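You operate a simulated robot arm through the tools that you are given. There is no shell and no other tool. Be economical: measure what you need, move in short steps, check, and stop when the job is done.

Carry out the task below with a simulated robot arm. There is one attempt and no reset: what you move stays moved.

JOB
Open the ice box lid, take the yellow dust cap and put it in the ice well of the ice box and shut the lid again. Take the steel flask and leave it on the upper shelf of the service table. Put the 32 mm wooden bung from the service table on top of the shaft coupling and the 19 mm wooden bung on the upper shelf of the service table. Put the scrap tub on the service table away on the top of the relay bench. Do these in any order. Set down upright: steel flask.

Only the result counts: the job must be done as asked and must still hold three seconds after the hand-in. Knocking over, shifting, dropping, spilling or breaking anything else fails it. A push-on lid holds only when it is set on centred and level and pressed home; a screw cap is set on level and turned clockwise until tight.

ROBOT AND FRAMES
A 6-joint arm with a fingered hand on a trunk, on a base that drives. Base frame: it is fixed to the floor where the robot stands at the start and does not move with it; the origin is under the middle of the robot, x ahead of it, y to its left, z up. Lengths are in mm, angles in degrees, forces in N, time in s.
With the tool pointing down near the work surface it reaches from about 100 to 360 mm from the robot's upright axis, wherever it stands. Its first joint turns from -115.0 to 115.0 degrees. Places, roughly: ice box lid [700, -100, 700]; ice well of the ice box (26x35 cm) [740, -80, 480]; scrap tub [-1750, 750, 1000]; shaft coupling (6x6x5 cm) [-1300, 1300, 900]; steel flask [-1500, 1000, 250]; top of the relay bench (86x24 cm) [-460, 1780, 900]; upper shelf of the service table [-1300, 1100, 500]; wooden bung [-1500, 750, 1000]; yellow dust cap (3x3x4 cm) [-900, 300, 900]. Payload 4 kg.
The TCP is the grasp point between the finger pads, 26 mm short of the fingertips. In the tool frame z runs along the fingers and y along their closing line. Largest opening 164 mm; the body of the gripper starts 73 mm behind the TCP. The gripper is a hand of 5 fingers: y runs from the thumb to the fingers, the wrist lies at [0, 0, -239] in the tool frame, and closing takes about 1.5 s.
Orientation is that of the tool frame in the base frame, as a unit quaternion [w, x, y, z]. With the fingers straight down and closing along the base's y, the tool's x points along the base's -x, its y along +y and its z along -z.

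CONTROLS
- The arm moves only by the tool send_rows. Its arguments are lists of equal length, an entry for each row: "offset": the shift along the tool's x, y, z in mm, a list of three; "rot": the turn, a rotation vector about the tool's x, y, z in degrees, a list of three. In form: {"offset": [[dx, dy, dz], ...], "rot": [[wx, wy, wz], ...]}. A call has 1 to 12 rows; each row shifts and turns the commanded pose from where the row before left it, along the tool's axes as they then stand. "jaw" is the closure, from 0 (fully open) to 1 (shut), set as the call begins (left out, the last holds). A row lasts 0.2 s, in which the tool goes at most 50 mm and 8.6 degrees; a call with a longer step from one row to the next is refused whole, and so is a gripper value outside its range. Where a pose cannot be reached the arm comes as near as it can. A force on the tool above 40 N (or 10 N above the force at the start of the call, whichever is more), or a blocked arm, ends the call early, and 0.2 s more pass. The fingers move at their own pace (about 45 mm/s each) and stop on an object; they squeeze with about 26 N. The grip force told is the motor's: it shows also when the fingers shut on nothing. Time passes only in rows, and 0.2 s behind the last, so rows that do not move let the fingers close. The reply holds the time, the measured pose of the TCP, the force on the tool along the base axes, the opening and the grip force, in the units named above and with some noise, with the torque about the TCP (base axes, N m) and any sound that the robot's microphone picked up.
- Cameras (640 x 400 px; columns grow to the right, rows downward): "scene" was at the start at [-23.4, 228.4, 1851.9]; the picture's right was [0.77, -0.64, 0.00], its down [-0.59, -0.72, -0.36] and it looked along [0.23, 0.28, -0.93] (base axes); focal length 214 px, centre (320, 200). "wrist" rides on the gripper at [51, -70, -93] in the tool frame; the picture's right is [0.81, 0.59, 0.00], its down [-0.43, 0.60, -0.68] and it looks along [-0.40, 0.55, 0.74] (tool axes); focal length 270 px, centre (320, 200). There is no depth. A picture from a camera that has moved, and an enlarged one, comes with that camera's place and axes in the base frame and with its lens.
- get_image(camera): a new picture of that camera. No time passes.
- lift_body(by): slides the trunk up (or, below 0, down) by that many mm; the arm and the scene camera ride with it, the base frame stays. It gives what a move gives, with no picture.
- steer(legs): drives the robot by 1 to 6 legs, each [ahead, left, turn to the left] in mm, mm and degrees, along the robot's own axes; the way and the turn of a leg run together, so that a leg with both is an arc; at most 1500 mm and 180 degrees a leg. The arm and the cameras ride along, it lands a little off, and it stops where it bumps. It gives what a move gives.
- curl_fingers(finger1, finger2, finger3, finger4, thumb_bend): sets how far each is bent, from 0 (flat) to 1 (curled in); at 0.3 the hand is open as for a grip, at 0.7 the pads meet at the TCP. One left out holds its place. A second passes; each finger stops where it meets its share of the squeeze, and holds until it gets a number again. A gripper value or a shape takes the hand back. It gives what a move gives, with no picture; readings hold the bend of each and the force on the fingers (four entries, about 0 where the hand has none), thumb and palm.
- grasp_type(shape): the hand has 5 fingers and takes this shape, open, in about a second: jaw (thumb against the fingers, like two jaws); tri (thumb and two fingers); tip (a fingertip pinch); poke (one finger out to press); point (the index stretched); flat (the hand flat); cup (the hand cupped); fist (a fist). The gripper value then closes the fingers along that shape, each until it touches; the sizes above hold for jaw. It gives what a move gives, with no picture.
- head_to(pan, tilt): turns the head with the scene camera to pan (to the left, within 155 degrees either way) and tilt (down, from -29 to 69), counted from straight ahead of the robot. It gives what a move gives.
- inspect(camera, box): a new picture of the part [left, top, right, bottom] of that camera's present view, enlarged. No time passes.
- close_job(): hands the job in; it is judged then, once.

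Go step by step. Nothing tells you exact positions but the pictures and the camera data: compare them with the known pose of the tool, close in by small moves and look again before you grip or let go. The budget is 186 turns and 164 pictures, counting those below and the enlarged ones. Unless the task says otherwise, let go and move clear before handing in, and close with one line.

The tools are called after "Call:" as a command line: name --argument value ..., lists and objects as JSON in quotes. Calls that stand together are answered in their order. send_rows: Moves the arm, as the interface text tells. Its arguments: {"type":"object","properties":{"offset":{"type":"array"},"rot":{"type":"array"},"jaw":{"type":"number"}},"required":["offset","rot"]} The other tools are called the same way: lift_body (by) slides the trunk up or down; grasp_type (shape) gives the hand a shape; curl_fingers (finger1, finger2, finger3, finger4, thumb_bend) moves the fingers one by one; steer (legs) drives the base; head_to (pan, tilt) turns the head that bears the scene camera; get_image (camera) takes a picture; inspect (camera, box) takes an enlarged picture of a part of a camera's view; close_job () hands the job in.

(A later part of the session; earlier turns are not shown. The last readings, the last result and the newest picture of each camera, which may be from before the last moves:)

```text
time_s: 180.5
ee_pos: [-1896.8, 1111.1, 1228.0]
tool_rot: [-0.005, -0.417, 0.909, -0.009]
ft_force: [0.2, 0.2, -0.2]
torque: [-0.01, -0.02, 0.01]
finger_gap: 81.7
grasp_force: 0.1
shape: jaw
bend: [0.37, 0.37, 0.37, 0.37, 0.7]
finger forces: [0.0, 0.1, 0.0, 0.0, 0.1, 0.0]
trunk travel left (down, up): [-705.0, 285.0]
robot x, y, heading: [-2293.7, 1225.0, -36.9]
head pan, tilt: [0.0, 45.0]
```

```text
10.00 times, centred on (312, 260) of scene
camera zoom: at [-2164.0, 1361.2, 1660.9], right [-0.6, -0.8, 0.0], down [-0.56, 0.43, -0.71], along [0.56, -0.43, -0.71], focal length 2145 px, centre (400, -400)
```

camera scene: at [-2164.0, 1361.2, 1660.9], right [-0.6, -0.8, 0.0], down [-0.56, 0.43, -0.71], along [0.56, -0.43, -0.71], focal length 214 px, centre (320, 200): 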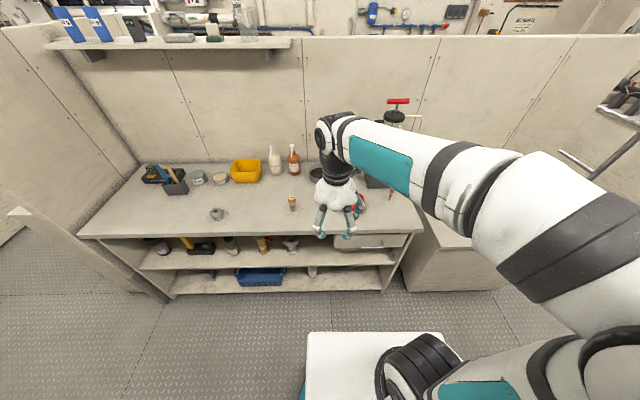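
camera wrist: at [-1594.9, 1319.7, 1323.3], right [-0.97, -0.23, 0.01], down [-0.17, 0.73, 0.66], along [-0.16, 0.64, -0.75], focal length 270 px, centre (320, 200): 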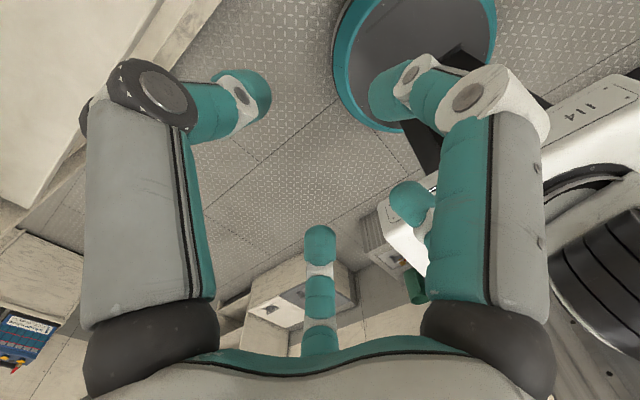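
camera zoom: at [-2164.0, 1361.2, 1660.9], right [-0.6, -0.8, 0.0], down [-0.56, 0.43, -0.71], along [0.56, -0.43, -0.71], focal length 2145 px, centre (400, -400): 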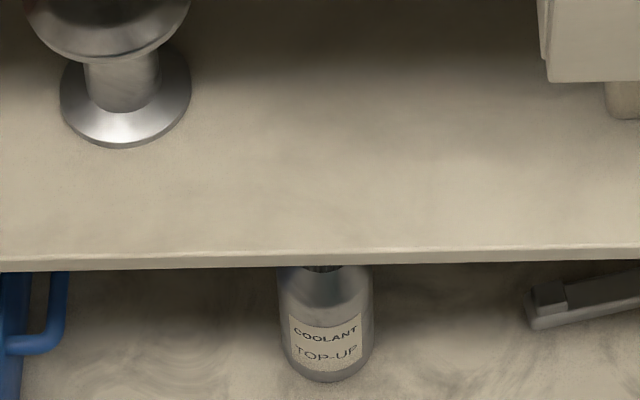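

The 32 mm bung, the red scrap tub, another bung behind the forearm, and the steel flask ("coolant top-up", lower shelf) are located. I go for the 32 mm bung first.

Call:
steer --legs '[[0, 176, 0], [260, 0, 0]]'

Call:
send_rows --offset '[[0, -35, 0], [0, -35, 0], [0, -25, 0], [0, 0, 40], [0, 0, 40]]' --rot '[[0, 0, 0], [0, 0, 0], [0, 0, 0], [0, 0, 0], [0, 0, 0]]'

Call:
get_image --camera "wrist"

Call:
get_image --camera "scene"

```text
time_s: 183.5
ee_pos: [-1576.1, 1091.2, 1226.7]
tool_rot: [-0.006, -0.418, 0.908, -0.009]
ft_force: [0.1, 0.2, 0.4]
torque: [0.0, 0.02, 0.0]
finger_gap: 81.8
grasp_force: 0.0
shape: jaw
bend: [0.37, 0.37, 0.37, 0.37, 0.7]
finger forces: [0.0, 0.0, 0.0, 0.0, 0.1, 0.0]
trunk travel left (down, up): [-705.0, 285.0]
robot x, y, heading: [-1974.2, 1206.5, -36.7]
head pan, tilt: [0.0, 45.0]
```

```text
time_s: 184.7
ee_pos: [-1506.2, 1026.0, 1147.7]
tool_rot: [-0.007, -0.418, 0.908, -0.009]
ft_force: [-0.4, 0.5, 0.1]
torque: [-0.01, -0.02, -0.04]
finger_gap: 81.7
grasp_force: 0.1
shape: jaw
bend: [0.37, 0.37, 0.37, 0.37, 0.7]
finger forces: [0.1, 0.1, 0.0, 0.1, 0.0, 0.0]
trunk travel left (down, up): [-705.0, 285.0]
robot x, y, heading: [-1973.0, 1205.0, -36.8]
head pan, tilt: [0.0, 45.0]
```

```text
63 pictures are left
camera wrist: at [-1484.6, 944.0, 1242.8], right [-0.97, -0.23, 0.01], down [-0.17, 0.73, 0.66], along [-0.16, 0.64, -0.75], focal length 270 px, centre (320, 200)
```

wrist: 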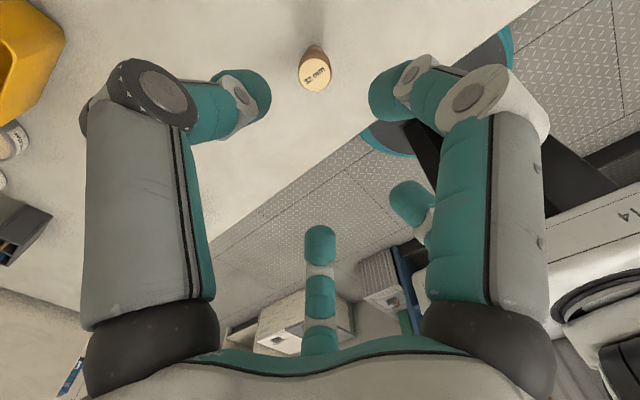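

```text
62 pictures are left
camera scene: at [-1844.7, 1340.9, 1660.8], right [-0.6, -0.8, 0.0], down [-0.57, 0.42, -0.71], along [0.57, -0.42, -0.71], focal length 214 px, centre (320, 200)
```

scene: 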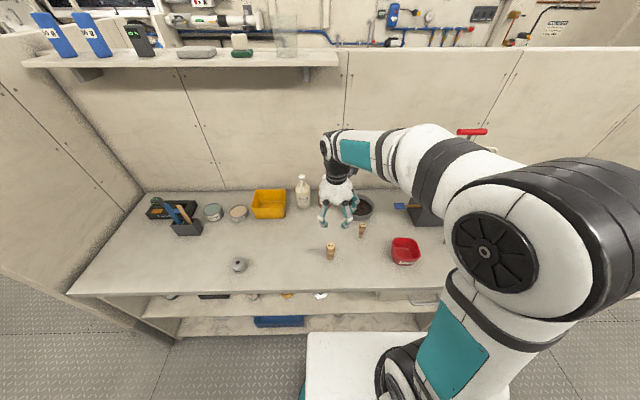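

Call:
inspect --camera "scene" --box '[310, 210, 438, 290]'

Call:
inspect --camera "wrist" --box '[256, 20, 384, 100]'

```text
5.00 times, centred on (374, 250) of scene
camera zoom: at [-1844.7, 1340.9, 1660.8], right [-0.6, -0.8, 0.0], down [-0.57, 0.42, -0.71], along [0.57, -0.42, -0.71], focal length 1072 px, centre (50, -50)
```

zoom: 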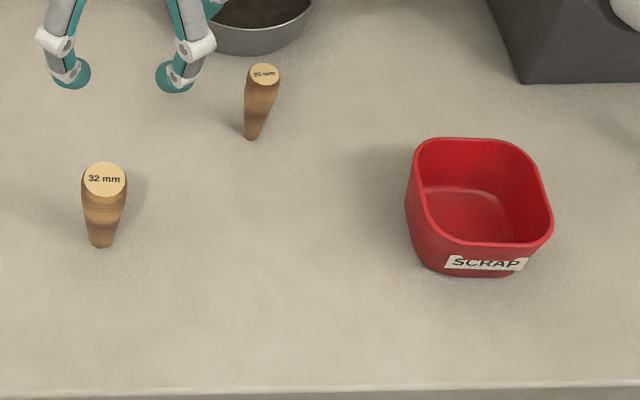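

```text
5.00 times, centred on (320, 60) of wrist
camera zoom: at [-1484.6, 944.0, 1242.8], right [-0.97, -0.23, 0.01], down [-0.17, 0.73, 0.66], along [-0.16, 0.64, -0.75], focal length 1351 px, centre (320, 900)
```

zoom: 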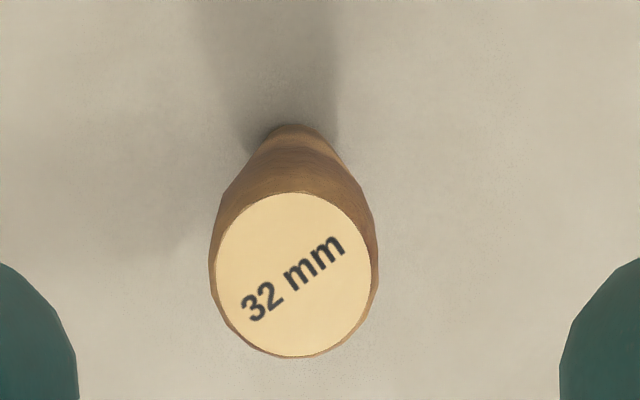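

That's the 32 mm one (a 25/26 mm sits beside it, so the 19 mm must be further right). I fine-align and descend on the 32 mm bung.

Call:
send_rows --offset '[[-8, 3, 0], [0, 0, 40], [0, 0, 40], [0, 0, 40], [0, 0, 35]]' --rot '[[0, 0, 0], [0, 0, 0], [0, 0, 0], [0, 0, 0], [0, 0, 0]]'

Call:
get_image --camera "wrist"

```text
time_s: 185.9
ee_pos: [-1501.3, 1033.3, 992.6]
tool_rot: [-0.006, -0.418, 0.908, -0.01]
ft_force: [0.7, -0.4, 0.0]
torque: [0.01, 0.01, 0.01]
finger_gap: 81.9
grasp_force: 0.1
shape: jaw
bend: [0.37, 0.37, 0.37, 0.37, 0.7]
finger forces: [0.0, 0.1, 0.0, 0.1, 0.0, 0.0]
trunk travel left (down, up): [-705.0, 285.0]
robot x, y, heading: [-1976.6, 1209.1, -36.9]
head pan, tilt: [0.0, 45.0]
```

```text
59 pictures are left
camera wrist: at [-1480.1, 950.6, 1087.6], right [-0.97, -0.23, 0.01], down [-0.17, 0.73, 0.66], along [-0.16, 0.64, -0.75], focal length 270 px, centre (320, 200)
```

wrist: 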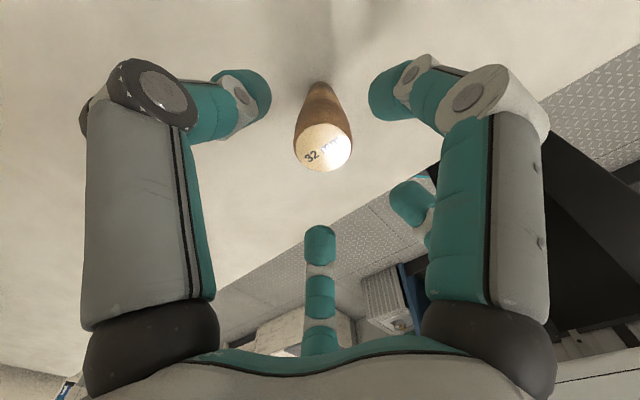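

Call:
send_rows --offset '[[0, 0, 40], [0, 0, 34]]' --rot '[[0, 0, 0], [0, 0, 0]]'

Call:
send_rows --offset '[[0, 0, 0], [0, 0, 0], [0, 0, 0], [0, 0, 0], [0, 0, 0], [0, 0, 0], [0, 0, 0]]' --rot '[[0, 0, 0], [0, 0, 0], [0, 0, 0], [0, 0, 0], [0, 0, 0], [0, 0, 0], [0, 0, 0]]' --jaw 1

Call:
send_rows --offset '[[0, 0, -15], [0, 0, -40], [0, 0, -40], [0, 0, -40]]' --rot '[[0, 0, 0], [0, 0, 0], [0, 0, 0], [0, 0, 0]]'

Call:
get_image --camera "wrist"

Call:
inspect --camera "scene" --box '[200, 150, 400, 275]'

```text
time_s: 186.5
ee_pos: [-1499.8, 1030.8, 919.3]
tool_rot: [-0.006, -0.418, 0.908, -0.01]
ft_force: [0.3, 0.6, -0.7]
torque: [-0.01, 0.03, -0.01]
finger_gap: 81.7
grasp_force: 0.1
shape: jaw
bend: [0.37, 0.37, 0.37, 0.37, 0.7]
finger forces: [0.1, 0.0, 0.1, 0.0, 0.0, 0.1]
trunk travel left (down, up): [-705.0, 285.0]
robot x, y, heading: [-1973.4, 1209.9, -36.5]
head pan, tilt: [0.0, 45.0]
```

```text
time_s: 188.1
ee_pos: [-1500.6, 1030.4, 920.2]
tool_rot: [-0.005, -0.419, 0.908, -0.009]
ft_force: [-0.2, -0.4, 0.6]
torque: [0.02, 0.0, -0.01]
finger_gap: 25.4
grasp_force: 25.8
shape: jaw
bend: [0.78, 0.78, 0.78, 0.78, 0.7]
finger forces: [22.7, 23.0, 23.0, 22.8, 23.1, 0.1]
trunk travel left (down, up): [-705.0, 285.0]
robot x, y, heading: [-1974.4, 1206.8, -36.6]
head pan, tilt: [0.0, 45.0]
```

```text
time_s: 189.1
ee_pos: [-1501.3, 1035.8, 1054.7]
tool_rot: [-0.006, -0.419, 0.908, -0.009]
ft_force: [0.0, -0.3, 0.7]
torque: [0.03, -0.05, 0.02]
finger_gap: 25.4
grasp_force: 26.6
shape: jaw
bend: [0.78, 0.78, 0.78, 0.78, 0.7]
finger forces: [22.6, 23.0, 23.0, 22.9, 23.2, 0.1]
trunk travel left (down, up): [-705.0, 285.0]
robot x, y, heading: [-1976.6, 1207.3, -36.7]
head pan, tilt: [0.0, 45.0]
```

```text
58 pictures are left
camera wrist: at [-1480.5, 953.2, 1150.8], right [-0.97, -0.23, 0.01], down [-0.17, 0.73, 0.66], along [-0.16, 0.64, -0.75], focal length 270 px, centre (320, 200)
```

wrist: 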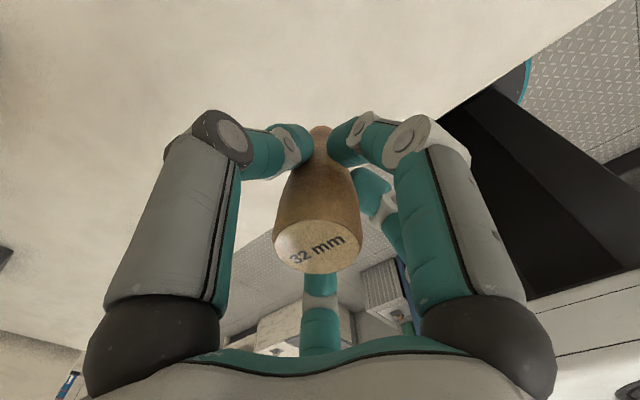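

```text
3.20 times, centred on (300, 212) of scene
camera zoom: at [-1846.2, 1341.5, 1660.8], right [-0.6, -0.8, 0.0], down [-0.57, 0.42, -0.71], along [0.57, -0.42, -0.71], focal length 686 px, centre (384, 160)
```

zoom: 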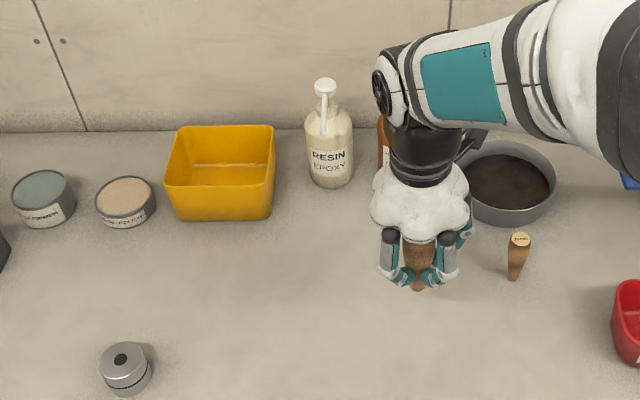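

Held. The coupling is about 357 mm to the left; I drive there and look with the wrist camera.

Call:
steer --legs '[[-39, 357, 0]]'

Call:
get_image --camera "wrist"

Call:
inspect --camera "scene" --box '[260, 160, 420, 260]'

```text
time_s: 191.4
ee_pos: [-1323.5, 1338.1, 1054.8]
tool_rot: [-0.006, -0.42, 0.907, -0.01]
ft_force: [-0.5, -0.4, -0.2]
torque: [-0.05, 0.02, 0.01]
finger_gap: 25.4
grasp_force: 26.5
shape: jaw
bend: [0.78, 0.78, 0.78, 0.78, 0.7]
finger forces: [22.8, 23.0, 23.1, 22.9, 23.2, 0.1]
trunk travel left (down, up): [-705.0, 285.0]
robot x, y, heading: [-1799.2, 1504.6, -36.8]
head pan, tilt: [0.0, 45.0]
```

```text
56 pictures are left
camera wrist: at [-1302.2, 1254.9, 1150.2], right [-0.97, -0.23, 0.01], down [-0.17, 0.73, 0.66], along [-0.16, 0.64, -0.75], focal length 270 px, centre (320, 200)
```

wrist: 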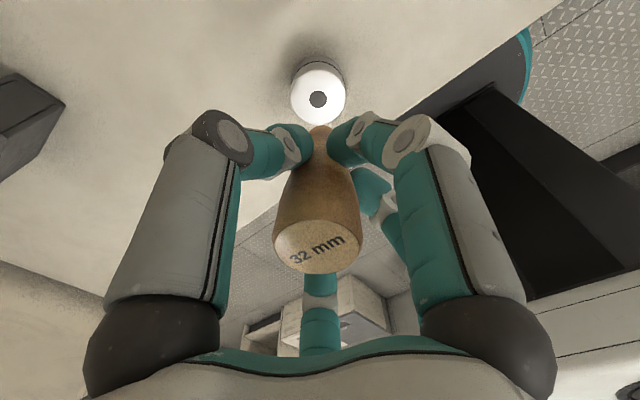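

```text
4.00 times, centred on (340, 210) of scene
camera zoom: at [-1668.3, 1642.8, 1660.7], right [-0.6, -0.8, 0.0], down [-0.57, 0.42, -0.71], along [0.57, -0.42, -0.71], focal length 858 px, centre (240, 160)
```

zoom: 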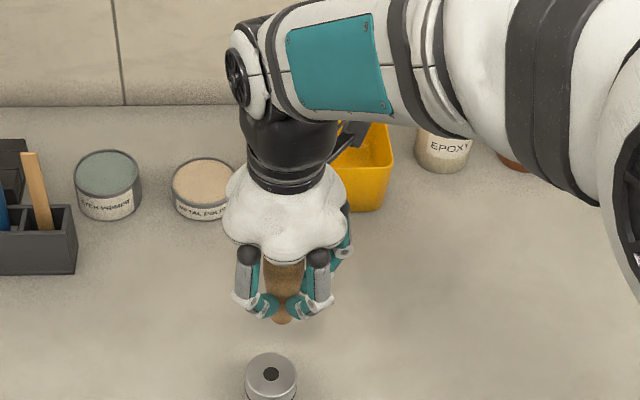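

Coupling top centre is slightly off the tool axis; I correct by (-7, 6.5) mm and descend with fine steps to contact.

Call:
send_rows --offset '[[-7, 6.5, 0], [0, 0, 30], [0, 0, 22], [0, 0, 0]]' --rot '[[0, 0, 0], [0, 0, 0], [0, 0, 0], [0, 0, 0]]'

Call:
get_image --camera "wrist"

Call:
inspect --camera "scene" --box '[280, 190, 360, 240]'

```text
time_s: 192.4
ee_pos: [-1323.8, 1344.0, 1004.5]
tool_rot: [-0.006, -0.419, 0.908, -0.01]
ft_force: [-0.9, 0.4, 0.2]
torque: [0.0, 0.03, 0.02]
finger_gap: 25.3
grasp_force: 25.8
shape: jaw
bend: [0.78, 0.78, 0.78, 0.78, 0.7]
finger forces: [22.7, 22.9, 23.1, 23.0, 23.2, 0.1]
trunk travel left (down, up): [-705.0, 285.0]
robot x, y, heading: [-1798.4, 1506.0, -36.6]
head pan, tilt: [0.0, 45.0]
```

```text
54 pictures are left
camera wrist: at [-1303.5, 1261.8, 1099.7], right [-0.97, -0.24, 0.01], down [-0.17, 0.73, 0.66], along [-0.16, 0.64, -0.75], focal length 270 px, centre (320, 200)
```

wrist: 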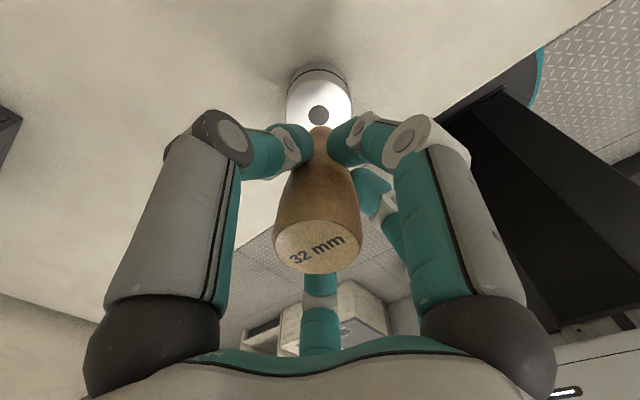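

```text
8.00 times, centred on (320, 215) of scene
camera zoom: at [-1668.9, 1642.0, 1660.8], right [-0.6, -0.8, 0.0], down [-0.57, 0.42, -0.71], along [0.57, -0.42, -0.71], focal length 1716 px, centre (320, 80)
```

zoom: 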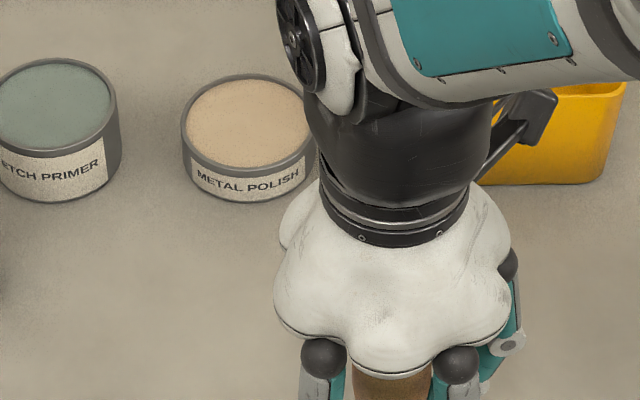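

Call:
send_rows --offset '[[-3, 2, 10], [0, 0, 6], [0, 0, 3], [0, 0, 3], [0, 0, 3], [0, 0, 3]]' --rot '[[0, 0, 0], [0, 0, 0], [0, 0, 0], [0, 0, 0], [0, 0, 0], [0, 0, 0]]'

Call:
inspect --camera "wrist" --box '[240, 60, 400, 160]'

Call:
inspect --camera "scene" --box '[280, 220, 376, 280]'

```text
time_s: 193.8
ee_pos: [-1325.4, 1346.6, 974.6]
tool_rot: [-0.005, -0.42, 0.908, -0.01]
ft_force: [0.4, 0.2, -0.1]
torque: [-0.02, -0.02, 0.03]
finger_gap: 25.5
grasp_force: 26.0
shape: jaw
bend: [0.78, 0.78, 0.78, 0.78, 0.7]
finger forces: [22.9, 22.9, 23.1, 23.0, 23.1, 0.0]
trunk travel left (down, up): [-705.0, 285.0]
robot x, y, heading: [-1795.8, 1509.3, -36.7]
head pan, tilt: [0.0, 45.0]
```

```text
4.00 times, centred on (320, 110) of wrist
camera zoom: at [-1303.7, 1265.3, 1069.1], right [-0.97, -0.24, 0.01], down [-0.17, 0.73, 0.66], along [-0.16, 0.64, -0.75], focal length 1081 px, centre (320, 560)
```

zoom: 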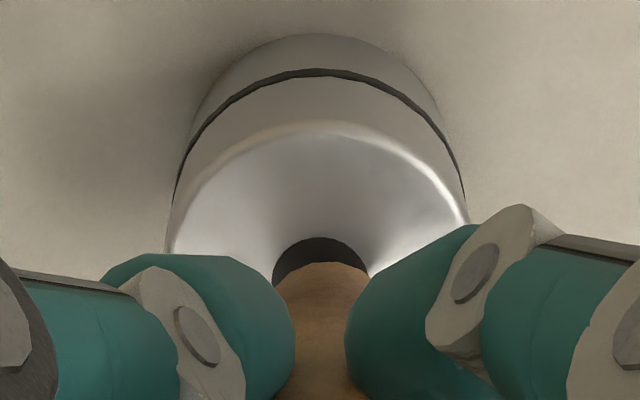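

```text
6.67 times, centred on (328, 250) of scene
camera zoom: at [-1668.7, 1642.0, 1660.8], right [-0.6, -0.8, 0.0], down [-0.57, 0.42, -0.71], along [0.57, -0.42, -0.71], focal length 1430 px, centre (267, -133)
```

zoom: 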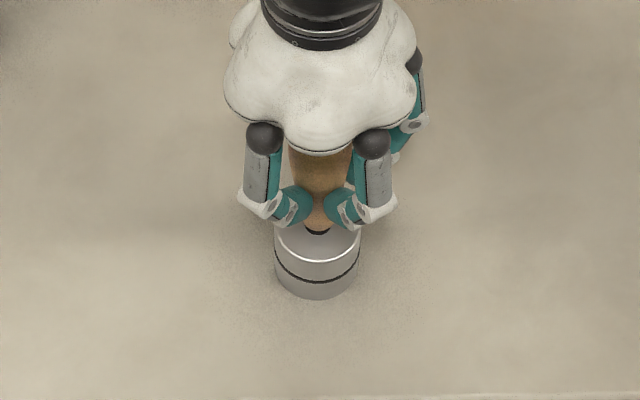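

Call:
send_rows --offset '[[0, 0, 2], [0, 0, 2], [0, 0, 2], [0, 0, 2], [0, 0, 2], [0, 0, 2]]' --rot '[[0, 0, 0], [0, 0, 0], [0, 0, 0], [0, 0, 0], [0, 0, 0], [0, 0, 0]]'

Call:
inspect --camera "wrist" --box '[240, 60, 400, 160]'

```text
time_s: 195.2
ee_pos: [-1323.4, 1347.0, 962.9]
tool_rot: [-0.005, -0.419, 0.908, -0.01]
ft_force: [-0.4, 0.3, 10.0]
torque: [0.03, -0.09, 0.06]
finger_gap: 25.6
grasp_force: 26.0
shape: jaw
bend: [0.78, 0.78, 0.78, 0.78, 0.7]
finger forces: [23.7, 24.1, 24.4, 24.1, 24.0, 0.0]
trunk travel left (down, up): [-705.0, 285.0]
robot x, y, heading: [-1800.6, 1510.3, -36.4]
head pan, tilt: [0.0, 45.0]
```

```text
4.00 times, centred on (320, 110) of wrist
camera zoom: at [-1303.6, 1265.3, 1058.5], right [-0.97, -0.23, 0.01], down [-0.17, 0.73, 0.66], along [-0.16, 0.64, -0.75], focal length 1081 px, centre (320, 560)
```

zoom: 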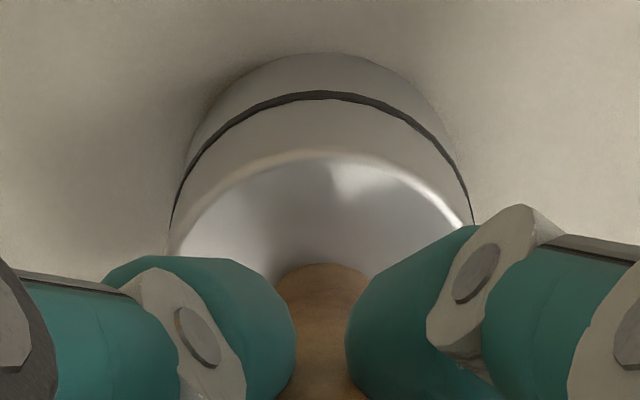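

The bung rests on the coupling (10 N contact). I release and rise.

Call:
send_rows --offset '[[0, 0, -1], [0, 0, 0], [0, 0, 0], [0, 0, 0], [0, 0, 0], [0, 0, 0], [0, 0, 0], [0, 0, 0], [0, 0, 0]]' --rot '[[0, 0, 0], [0, 0, 0], [0, 0, 0], [0, 0, 0], [0, 0, 0], [0, 0, 0], [0, 0, 0], [0, 0, 0], [0, 0, 0]]' --jaw 0

Call:
send_rows --offset '[[0, 0, -15], [0, 0, -30], [0, 0, -40], [0, 0, -40], [0, 0, -40], [0, 0, -40]]' --rot '[[0, 0, 0], [0, 0, 0], [0, 0, 0], [0, 0, 0], [0, 0, 0], [0, 0, 0]]'

Call:
get_image --camera "wrist"

```text
time_s: 197.2
ee_pos: [-1324.9, 1347.8, 963.4]
tool_rot: [-0.006, -0.42, 0.908, -0.01]
ft_force: [0.1, -0.4, 0.2]
torque: [-0.01, 0.03, -0.03]
finger_gap: 163.9
grasp_force: 0.1
shape: jaw
bend: [0.3, 0.3, 0.3, 0.3, 0.3]
finger forces: [0.0, 0.0, 0.0, 0.0, 0.1, 0.1]
trunk travel left (down, up): [-705.0, 285.0]
robot x, y, heading: [-1798.0, 1504.9, -36.6]
head pan, tilt: [0.0, 45.0]
```

```text
time_s: 198.6
ee_pos: [-1321.0, 1352.6, 1167.7]
tool_rot: [-0.006, -0.419, 0.908, -0.01]
ft_force: [-0.1, -0.9, -0.1]
torque: [0.02, 0.01, -0.02]
finger_gap: 164.0
grasp_force: 0.0
shape: jaw
bend: [0.3, 0.3, 0.3, 0.3, 0.3]
finger forces: [0.0, 0.0, 0.0, 0.1, 0.1, 0.1]
trunk travel left (down, up): [-705.0, 285.0]
robot x, y, heading: [-1796.2, 1506.9, -36.5]
head pan, tilt: [0.0, 45.0]
```

```text
49 pictures are left
camera wrist: at [-1300.9, 1270.7, 1263.4], right [-0.97, -0.24, 0.01], down [-0.17, 0.73, 0.66], along [-0.16, 0.64, -0.75], focal length 270 px, centre (320, 200)
```

wrist: 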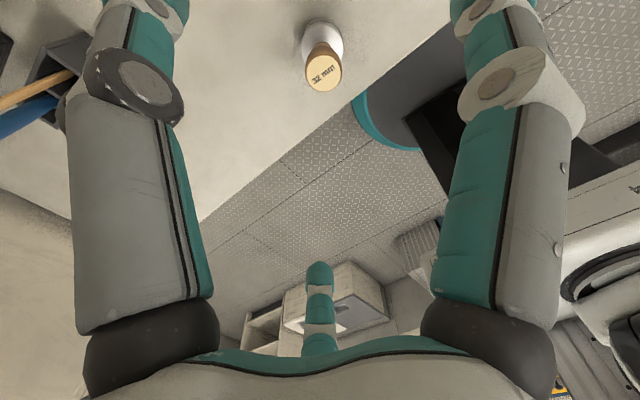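

The bung stands on the coupling. Next the red scrap tub, about 690 mm to the right; I drive there and look from above.

Call:
steer --legs '[[0, -688, 0]]'

Call:
get_image --camera "wrist"

Call:
get_image --camera "scene"

```text
time_s: 202.3
ee_pos: [-1729.1, 802.6, 1167.3]
tool_rot: [-0.005, -0.423, 0.906, -0.009]
ft_force: [-0.4, -0.8, 0.4]
torque: [0.01, 0.0, 0.02]
finger_gap: 164.1
grasp_force: 0.0
shape: jaw
bend: [0.3, 0.3, 0.3, 0.3, 0.3]
finger forces: [0.0, 0.0, 0.0, 0.0, 0.0, 0.0]
trunk travel left (down, up): [-705.0, 285.0]
robot x, y, heading: [-2204.0, 953.7, -36.3]
head pan, tilt: [0.0, 45.0]
```

```text
48 pictures are left
camera wrist: at [-1707.9, 721.5, 1262.7], right [-0.97, -0.24, 0.01], down [-0.18, 0.73, 0.66], along [-0.17, 0.64, -0.75], focal length 270 px, centre (320, 200)
```

wrist: 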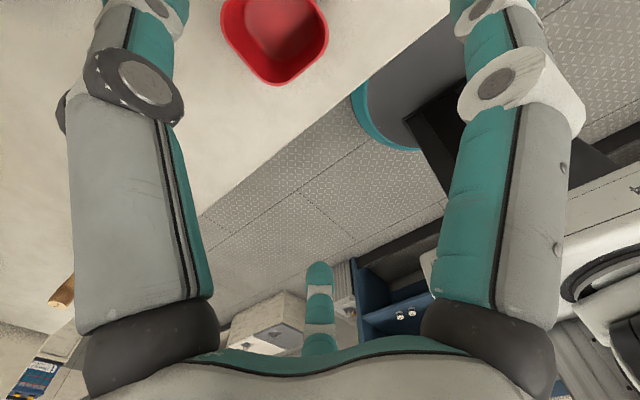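

```text
47 pictures are left
camera scene: at [-2078.9, 1090.7, 1660.9], right [-0.59, -0.81, 0.0], down [-0.57, 0.42, -0.71], along [0.57, -0.42, -0.71], focal length 214 px, centre (320, 200)
```

scene: 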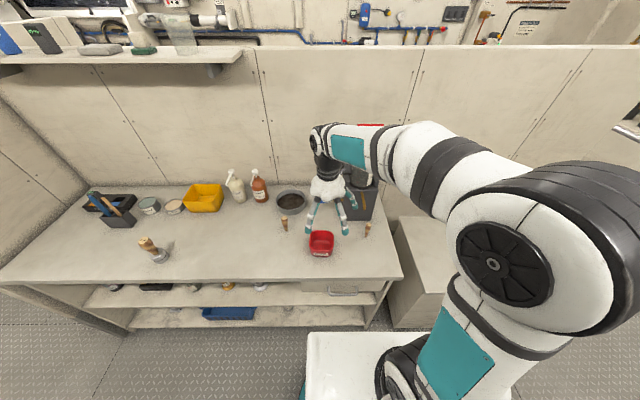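

Call:
inspect --camera "scene" --box '[270, 200, 390, 275]'

```text
5.33 times, centred on (330, 238) of scene
camera zoom: at [-2078.9, 1090.7, 1660.9], right [-0.59, -0.81, 0.0], down [-0.57, 0.42, -0.71], along [0.57, -0.42, -0.71], focal length 1144 px, centre (267, 0)
```

zoom: 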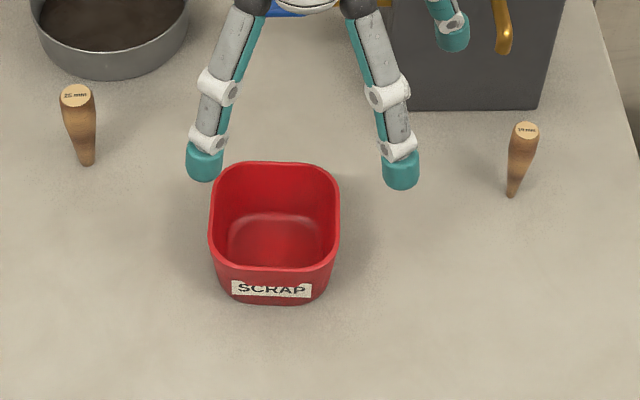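

The tub is about 104×99×59 mm; the 19 mm bung stands right of it. I centre over the tub and come down partway.

Call:
send_rows --offset '[[-11, -31, 0], [-11, -31, 0], [0, 0, 40], [0, 0, 40], [0, 0, 40], [0, 0, 30]]' --rot '[[0, 0, 0], [0, 0, 0], [0, 0, 0], [0, 0, 0], [0, 0, 0], [0, 0, 0]]'

Call:
get_image --camera "wrist"

Call:
inspect --camera "scene" --box '[250, 190, 410, 290]'

```text
time_s: 203.8
ee_pos: [-1666.4, 776.6, 1014.7]
tool_rot: [-0.007, -0.423, 0.906, -0.01]
ft_force: [0.3, -0.4, 1.3]
torque: [0.0, 0.01, -0.01]
finger_gap: 164.0
grasp_force: 0.0
shape: jaw
bend: [0.3, 0.3, 0.3, 0.3, 0.3]
finger forces: [0.0, 0.0, 0.0, 0.0, 0.1, 0.0]
trunk travel left (down, up): [-705.0, 285.0]
robot x, y, heading: [-2207.4, 954.9, -36.4]
head pan, tilt: [0.0, 45.0]
```

```text
45 pictures are left
camera wrist: at [-1645.5, 693.8, 1111.6], right [-0.97, -0.24, 0.01], down [-0.18, 0.73, 0.66], along [-0.17, 0.64, -0.75], focal length 270 px, centre (320, 200)
```

wrist: 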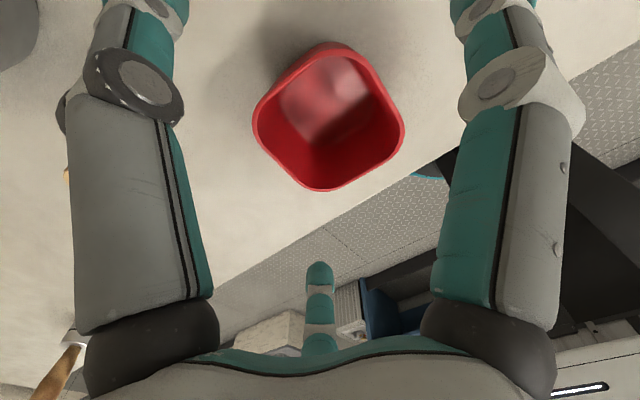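

```text
4.00 times, centred on (330, 240) of scene
camera zoom: at [-2077.9, 1091.0, 1660.8], right [-0.59, -0.81, 0.0], down [-0.57, 0.42, -0.71], along [0.57, -0.42, -0.71], focal length 858 px, centre (280, 40)
```

zoom: 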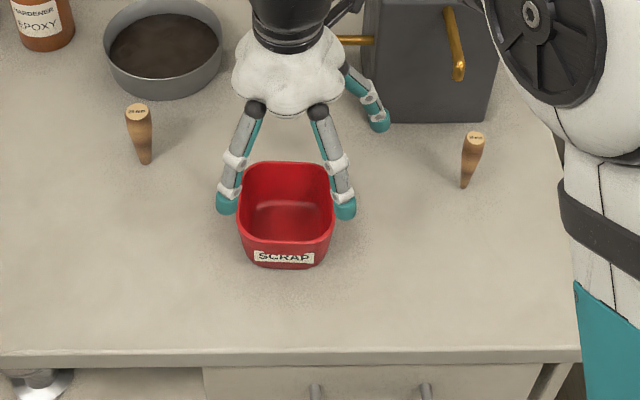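

Call:
send_rows --offset '[[0, 6, 30], [0, 0, 35], [0, 0, 35], [0, 0, 24]]' --rot '[[0, 0, 0], [0, 0, 0], [0, 0, 0], [0, 0, 0]]'

Call:
get_image --camera "wrist"

Call:
inspect --camera "scene" --box '[250, 190, 410, 290]'

```text
time_s: 204.8
ee_pos: [-1670.7, 777.2, 892.6]
tool_rot: [-0.006, -0.422, 0.906, -0.009]
ft_force: [0.0, 0.8, -0.1]
torque: [-0.03, 0.07, -0.01]
finger_gap: 164.0
grasp_force: 0.0
shape: jaw
bend: [0.3, 0.3, 0.3, 0.3, 0.3]
finger forces: [0.0, 0.4, 0.1, 0.0, 0.1, 0.0]
trunk travel left (down, up): [-705.0, 285.0]
robot x, y, heading: [-2207.5, 953.6, -36.4]
head pan, tilt: [0.0, 45.0]
```

```text
43 pictures are left
camera wrist: at [-1649.5, 694.4, 988.7], right [-0.97, -0.24, 0.01], down [-0.18, 0.73, 0.66], along [-0.17, 0.64, -0.75], focal length 270 px, centre (320, 200)
```

wrist: 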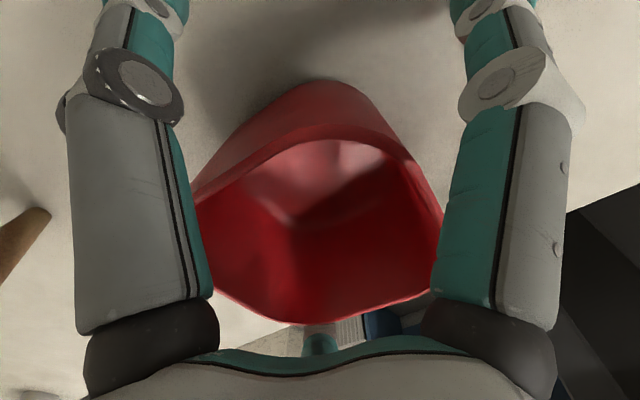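

```text
4.00 times, centred on (330, 240) of scene
camera zoom: at [-2078.2, 1091.1, 1660.8], right [-0.59, -0.81, 0.0], down [-0.57, 0.42, -0.71], along [0.57, -0.42, -0.71], focal length 858 px, centre (280, 40)
```

zoom: 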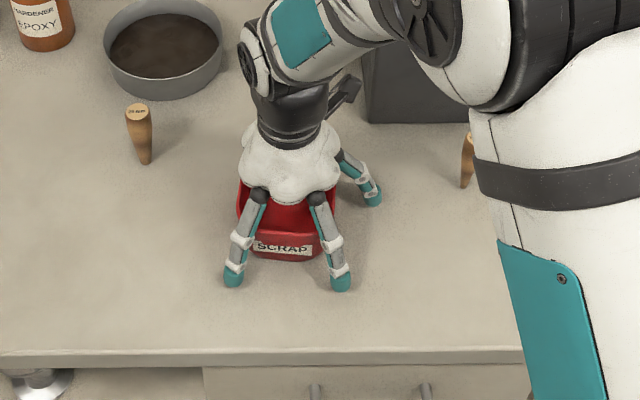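

The digits surround the tub. I close on it.

Call:
send_rows --offset '[[0, 0, 0], [0, 0, 0], [0, 0, 0], [0, 0, 0], [0, 0, 0], [0, 0, 0], [0, 0, 0], [0, 0, 0]]' --rot '[[0, 0, 0], [0, 0, 0], [0, 0, 0], [0, 0, 0], [0, 0, 0], [0, 0, 0], [0, 0, 0], [0, 0, 0]]' --jaw 1

Call:
send_rows --offset '[[0, 0, -10], [0, 0, -20], [0, 0, -30], [0, 0, -40], [0, 0, -40], [0, 0, -40]]' --rot '[[0, 0, 0], [0, 0, 0], [0, 0, 0], [0, 0, 0], [0, 0, 0], [0, 0, 0]]'

Call:
get_image --camera "scene"

```text
time_s: 206.6
ee_pos: [-1670.6, 777.5, 893.5]
tool_rot: [-0.006, -0.422, 0.906, -0.01]
ft_force: [-1.1, -0.1, 0.0]
torque: [0.01, -0.01, 0.01]
finger_gap: 92.7
grasp_force: 26.4
shape: jaw
bend: [0.37, 0.34, 0.35, 0.33, 0.7]
finger forces: [22.7, 19.2, 19.3, 22.5, 24.8, 0.1]
trunk travel left (down, up): [-705.0, 285.0]
robot x, y, heading: [-2205.2, 953.8, -36.7]
head pan, tilt: [0.0, 45.0]
```

```text
time_s: 207.9
ee_pos: [-1675.3, 783.5, 1072.4]
tool_rot: [-0.005, -0.423, 0.906, -0.01]
ft_force: [-0.5, 0.0, -0.8]
torque: [-0.01, -0.01, -0.01]
finger_gap: 92.7
grasp_force: 26.1
shape: jaw
bend: [0.37, 0.35, 0.35, 0.33, 0.7]
finger forces: [22.7, 19.3, 19.3, 22.5, 25.0, 0.1]
trunk travel left (down, up): [-705.0, 285.0]
robot x, y, heading: [-2207.3, 961.2, -36.4]
head pan, tilt: [0.0, 45.0]
```

```text
41 pictures are left
camera scene: at [-2079.3, 1091.4, 1660.8], right [-0.59, -0.81, 0.0], down [-0.57, 0.42, -0.71], along [0.57, -0.42, -0.71], focal length 214 px, centre (320, 200)
```

scene: 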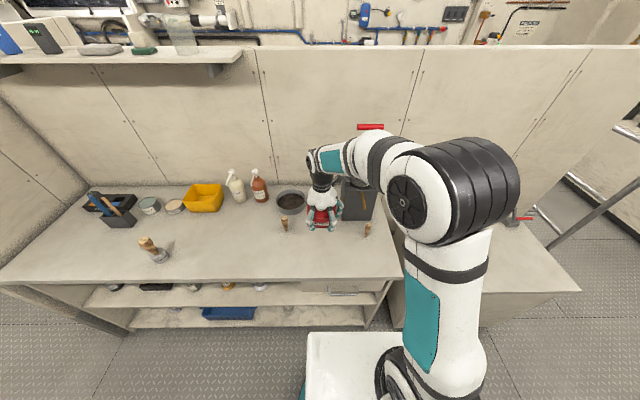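

Tub held. I raise it, back out, and carry it along the aisle toward the relay bench, turning to face it in the open.

Call:
lift_body --by 130

Call:
steer --legs '[[-160, 0, 0], [0, 1450, 0], [0, 950, 0], [0, 0, -90]]'

Call:
head_to --pan 25 --tilt 45

Call:
get_image --camera "scene"

```text
time_s: 209.5
ee_pos: [-1673.2, 783.2, 1203.2]
tool_rot: [-0.007, -0.423, 0.906, -0.01]
ft_force: [-0.1, 0.3, -0.2]
torque: [-0.02, 0.0, -0.01]
finger_gap: 92.5
grasp_force: 26.4
shape: jaw
bend: [0.37, 0.35, 0.35, 0.33, 0.7]
finger forces: [22.7, 19.1, 19.3, 22.6, 24.9, 0.0]
trunk travel left (down, up): [-835.0, 155.0]
robot x, y, heading: [-2208.8, 956.3, -36.4]
head pan, tilt: [0.0, 45.0]
```

```text
time_s: 216.3
ee_pos: [-1077.2, 1913.5, 1199.2]
tool_rot: [-0.014, -0.434, 0.901, -0.007]
ft_force: [-6.9, -7.6, 4.1]
torque: [0.33, -0.47, -0.39]
finger_gap: 92.0
grasp_force: 26.4
shape: jaw
bend: [0.34, 0.35, 0.37, 0.37, 0.7]
finger forces: [31.1, 20.4, 20.8, 22.5, 28.1, 0.1]
trunk travel left (down, up): [-835.0, 155.0]
robot x, y, heading: [-1610.2, 2076.6, -34.1]
head pan, tilt: [0.0, 45.0]
stopped in leg 2: the force on the tool passed its limit at 65 N (the readings are from after the stop); the commanded pose is now the measured one
```

```text
time_s: 217.2
ee_pos: [-1076.8, 1914.6, 1199.5]
tool_rot: [-0.015, -0.436, 0.9, -0.007]
ft_force: [-10.5, -12.5, 2.7]
torque: [0.5, -0.52, -0.64]
finger_gap: 92.1
grasp_force: 26.3
shape: jaw
bend: [0.34, 0.35, 0.37, 0.37, 0.7]
finger forces: [33.7, 20.5, 20.1, 21.7, 29.0, 0.0]
trunk travel left (down, up): [-835.0, 155.0]
robot x, y, heading: [-1610.1, 2070.8, -34.2]
head pan, tilt: [25.0, 45.0]
```

```text
40 pictures are left
camera scene: at [-1474.2, 2244.6, 1791.2], right [-0.16, -0.99, 0.0], down [-0.7, 0.12, -0.71], along [0.7, -0.11, -0.71], focal length 214 px, centre (320, 200)
```

scene: 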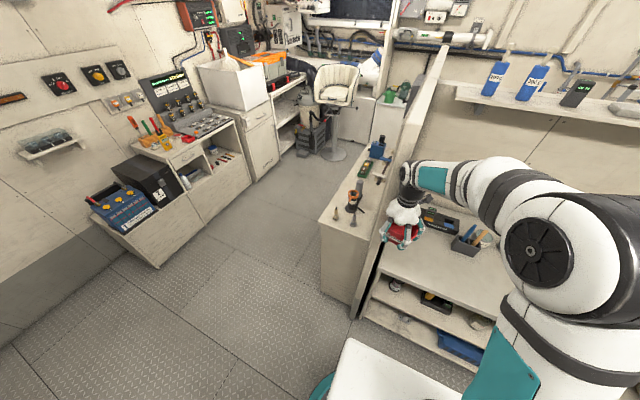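

The hand touched the partition's end. I step right, back off more, then continue.

Call:
steer --legs '[[0, -60, 0], [-330, 0, -2.5]]'

Call:
inspect --camera "scene" --box '[320, 140, 480, 240]'

```text
time_s: 220.0
ee_pos: [-1386.6, 2035.7, 1199.8]
tool_rot: [-0.015, -0.415, 0.909, -0.007]
ft_force: [0.2, 0.2, -0.1]
torque: [-0.02, -0.04, -0.01]
finger_gap: 91.8
grasp_force: 26.3
shape: jaw
bend: [0.34, 0.35, 0.37, 0.37, 0.7]
finger forces: [27.4, 20.4, 20.7, 21.9, 27.9, 0.0]
trunk travel left (down, up): [-835.0, 155.0]
robot x, y, heading: [-1909.6, 2215.2, -36.7]
head pan, tilt: [25.0, 45.0]
```

```text
4.00 times, centred on (400, 190) of scene
camera zoom: at [-1767.7, 2383.7, 1790.8], right [-0.21, -0.98, 0.0], down [-0.69, 0.14, -0.71], along [0.69, -0.15, -0.71], focal length 858 px, centre (0, 240)
```

zoom: 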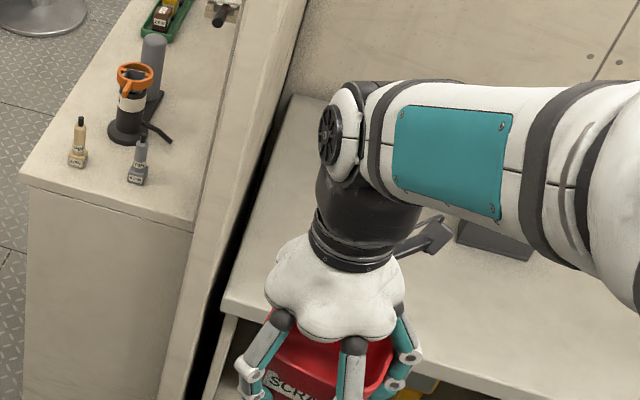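

Call:
steer --legs '[[0, 1300, 0], [250, 0, 0], [0, 0, -90]]'

Call:
head_to --pan 35 --tilt 40

Call:
get_image --camera "scene"

```text
time_s: 231.7
ee_pos: [-1146.6, 2566.7, 1198.4]
tool_rot: [-0.016, 0.36, 0.933, 0.007]
ft_force: [0.4, 0.3, -1.0]
torque: [0.02, -0.03, 0.0]
finger_gap: 91.5
grasp_force: 26.6
shape: jaw
bend: [0.35, 0.35, 0.37, 0.37, 0.7]
finger forces: [27.2, 20.1, 20.6, 22.0, 27.7, 0.0]
trunk travel left (down, up): [-835.0, 155.0]
robot x, y, heading: [-954.0, 3084.1, -128.2]
head pan, tilt: [25.0, 45.0]
```

```text
time_s: 232.4
ee_pos: [-1145.9, 2567.0, 1198.8]
tool_rot: [-0.017, 0.359, 0.933, 0.008]
ft_force: [0.0, 0.3, -1.7]
torque: [0.03, -0.02, 0.0]
finger_gap: 91.5
grasp_force: 25.4
shape: jaw
bend: [0.35, 0.35, 0.37, 0.37, 0.7]
finger forces: [27.2, 20.1, 20.5, 22.0, 27.6, 0.0]
trunk travel left (down, up): [-835.0, 155.0]
robot x, y, heading: [-950.6, 3083.6, -127.9]
head pan, tilt: [35.0, 40.0]
```

```text
38 pictures are left
camera scene: at [-774.6, 2934.7, 1798.0], right [-1.0, 0.05, 0.0], down [0.03, 0.64, -0.77], along [-0.04, -0.76, -0.64], focal length 214 px, centre (320, 200)
```

scene: 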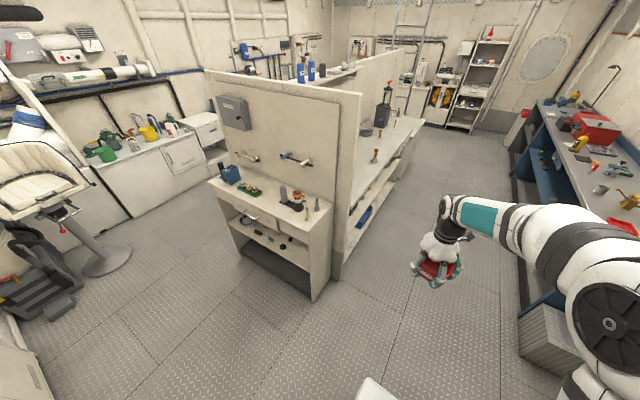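

Call:
inspect --camera "scene" --box '[195, 140, 355, 240]'

```text
4.00 times, centred on (275, 190) of scene
camera zoom: at [-774.6, 2934.7, 1798.0], right [-1.0, 0.05, 0.0], down [0.03, 0.64, -0.77], along [-0.04, -0.76, -0.64], focal length 858 px, centre (500, 240)
```

zoom: 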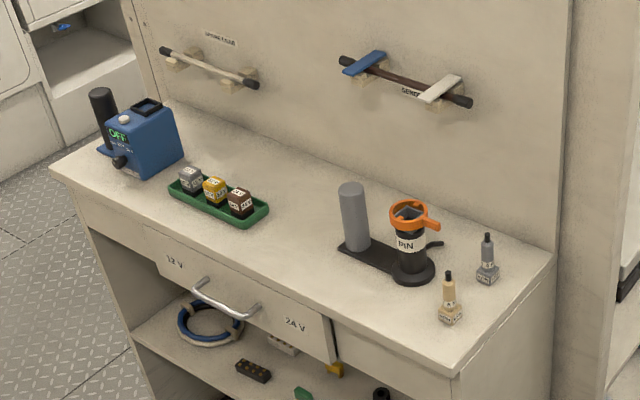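

The free spot is between the green tray and the iron stand, about (-503, 1852). I strafe along the bench and then look again.

Call:
steer --legs '[[0, 0, 1.3], [0, 932, 0], [-20, 0, 0]]'

Call:
head_to --pan 0 --tilt 55

Call:
get_image --camera "scene"

```text
time_s: 238.0
ee_pos: [-363.8, 2013.8, 1199.3]
tool_rot: [-0.016, 0.347, 0.938, 0.005]
ft_force: [-0.7, -0.1, -0.9]
torque: [-0.02, 0.02, 0.01]
finger_gap: 91.6
grasp_force: 26.3
shape: jaw
bend: [0.35, 0.35, 0.37, 0.37, 0.7]
finger forces: [27.2, 20.1, 20.6, 22.0, 27.5, 0.0]
trunk travel left (down, up): [-835.0, 155.0]
robot x, y, heading: [-189.0, 2537.7, -126.7]
head pan, tilt: [35.0, 40.0]
```

```text
time_s: 239.1
ee_pos: [-362.3, 2013.6, 1199.2]
tool_rot: [-0.016, 0.347, 0.938, 0.006]
ft_force: [0.7, 0.2, -1.4]
torque: [0.05, -0.01, 0.01]
finger_gap: 91.2
grasp_force: 25.6
shape: jaw
bend: [0.35, 0.35, 0.37, 0.37, 0.7]
finger forces: [27.2, 20.1, 20.5, 22.0, 27.6, 0.1]
trunk travel left (down, up): [-835.0, 155.0]
robot x, y, heading: [-184.6, 2540.6, -126.5]
head pan, tilt: [0.0, 55.0]
```

```text
36 pictures are left
camera scene: at [-42.6, 2418.5, 1777.4], right [-0.8, 0.59, 0.0], down [0.49, 0.66, -0.57], along [-0.34, -0.46, -0.82], focal length 214 px, centre (320, 200)
```

scene: 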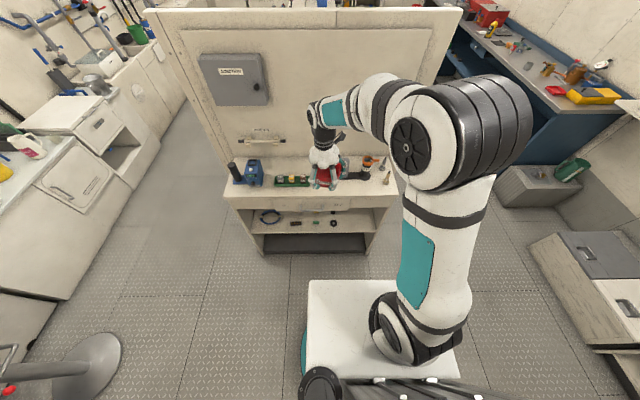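

Call:
inspect --camera "scene" --box '[220, 130, 412, 250]'

```text
3.33 times, centred on (316, 190) of scene
camera zoom: at [-42.6, 2418.5, 1777.4], right [-0.8, 0.59, 0.0], down [0.49, 0.66, -0.57], along [-0.34, -0.46, -0.82], focal length 715 px, centre (333, 233)
```

zoom: 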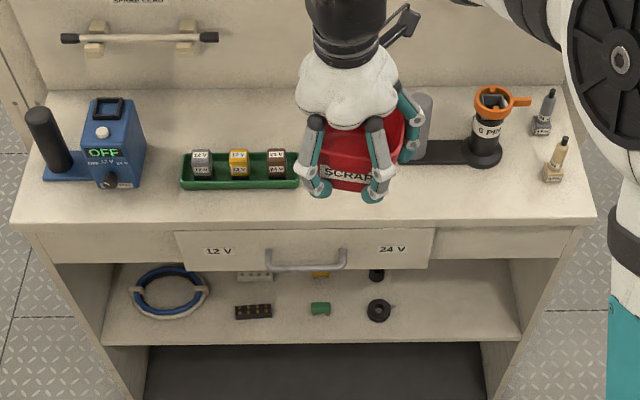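

The gap is about 175 mm wide, centred 16 mm to my right and ~204 mm ahead. I drive there.

Call:
steer --legs '[[204, -16, 0]]'

Call:
send_rows --offset '[[0, 0, 40], [0, 0, 40], [0, 0, 20]]' --rot '[[-1, -1, 0], [0, 0, 0], [0, 0, 0]]'

Call:
inspect --camera "scene" --box '[220, 160, 412, 280]'

Call:
get_image --camera "wrist"

```text
time_s: 240.7
ee_pos: [-499.0, 1859.1, 1198.3]
tool_rot: [-0.016, 0.347, 0.938, 0.007]
ft_force: [0.7, -0.4, -0.3]
torque: [0.05, -0.01, 0.02]
finger_gap: 91.6
grasp_force: 26.2
shape: jaw
bend: [0.35, 0.35, 0.37, 0.37, 0.7]
finger forces: [27.3, 20.1, 20.5, 22.0, 27.6, 0.0]
trunk travel left (down, up): [-835.0, 155.0]
robot x, y, heading: [-318.0, 2379.9, -126.7]
head pan, tilt: [0.0, 55.0]
```

```text
time_s: 241.5
ee_pos: [-498.3, 1861.5, 1097.1]
tool_rot: [-0.004, 0.348, 0.937, 0.011]
ft_force: [-0.4, -0.2, -0.8]
torque: [0.0, -0.02, 0.01]
finger_gap: 91.2
grasp_force: 26.1
shape: jaw
bend: [0.35, 0.35, 0.37, 0.37, 0.7]
finger forces: [27.2, 20.2, 20.4, 22.0, 27.7, 0.0]
trunk travel left (down, up): [-835.0, 155.0]
robot x, y, heading: [-318.3, 2380.5, -126.7]
head pan, tilt: [0.0, 55.0]
```

```text
3.33 times, centred on (316, 220) of scene
camera zoom: at [-177.6, 2262.9, 1777.4], right [-0.8, 0.6, 0.0], down [0.49, 0.66, -0.57], along [-0.34, -0.46, -0.82], focal length 715 px, centre (333, 133)
```

zoom: 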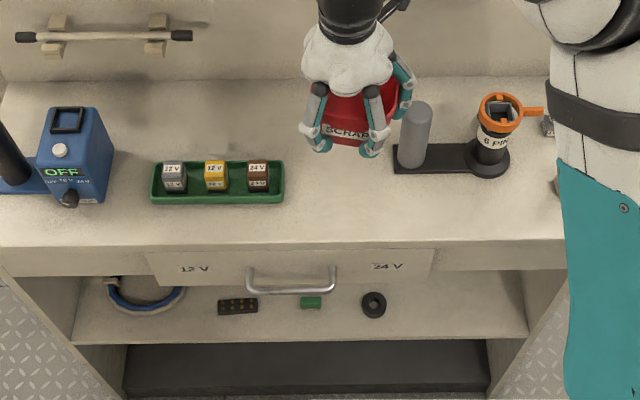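

```text
33 pictures are left
camera wrist: at [-581.4, 1838.4, 1190.1], right [-0.23, 0.97, 0.02], down [0.72, 0.15, 0.68], along [0.66, 0.17, -0.73], focal length 270 px, centre (320, 200)
```

wrist: 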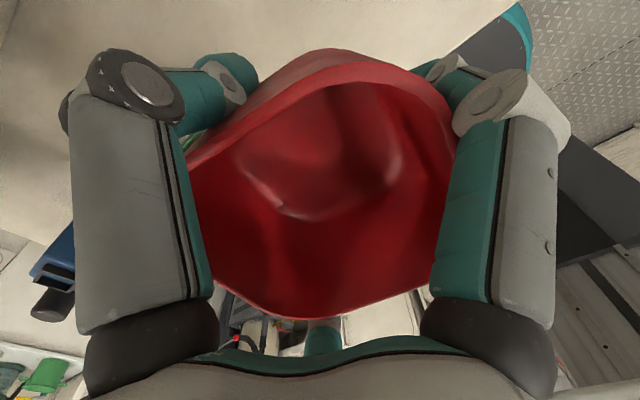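

Call:
send_rows --offset '[[-6, 8, 40], [0, 0, 40], [0, 0, 40], [0, 0, 14]]' --rot '[[0, 0, 0], [0, 0, 0], [0, 0, 0], [0, 0, 0]]'

Call:
inspect --camera "scene" --box '[260, 180, 388, 260]'

```text
time_s: 242.5
ee_pos: [-492.8, 1866.4, 965.1]
tool_rot: [-0.005, 0.348, 0.937, 0.011]
ft_force: [-0.6, 0.3, -1.5]
torque: [0.05, -0.05, -0.05]
finger_gap: 91.6
grasp_force: 26.5
shape: jaw
bend: [0.35, 0.35, 0.37, 0.37, 0.7]
finger forces: [27.2, 20.2, 20.2, 22.0, 27.6, 0.0]
trunk travel left (down, up): [-835.0, 155.0]
robot x, y, heading: [-319.7, 2382.3, -126.8]
head pan, tilt: [0.0, 55.0]
```

```text
5.00 times, centred on (324, 220) of scene
camera zoom: at [-177.3, 2263.7, 1777.4], right [-0.8, 0.6, 0.0], down [0.49, 0.66, -0.57], along [-0.34, -0.46, -0.82], focal length 1072 px, centre (300, 100)
```

zoom: 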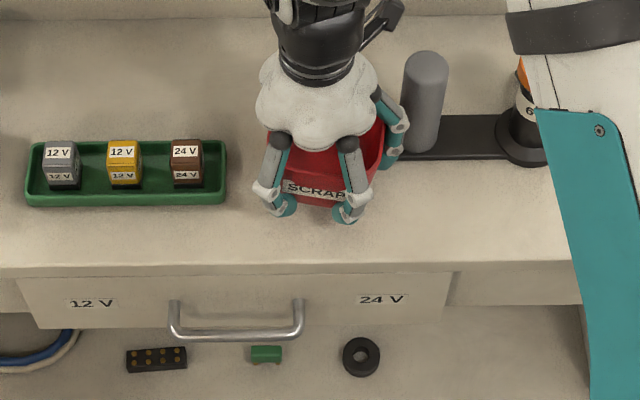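

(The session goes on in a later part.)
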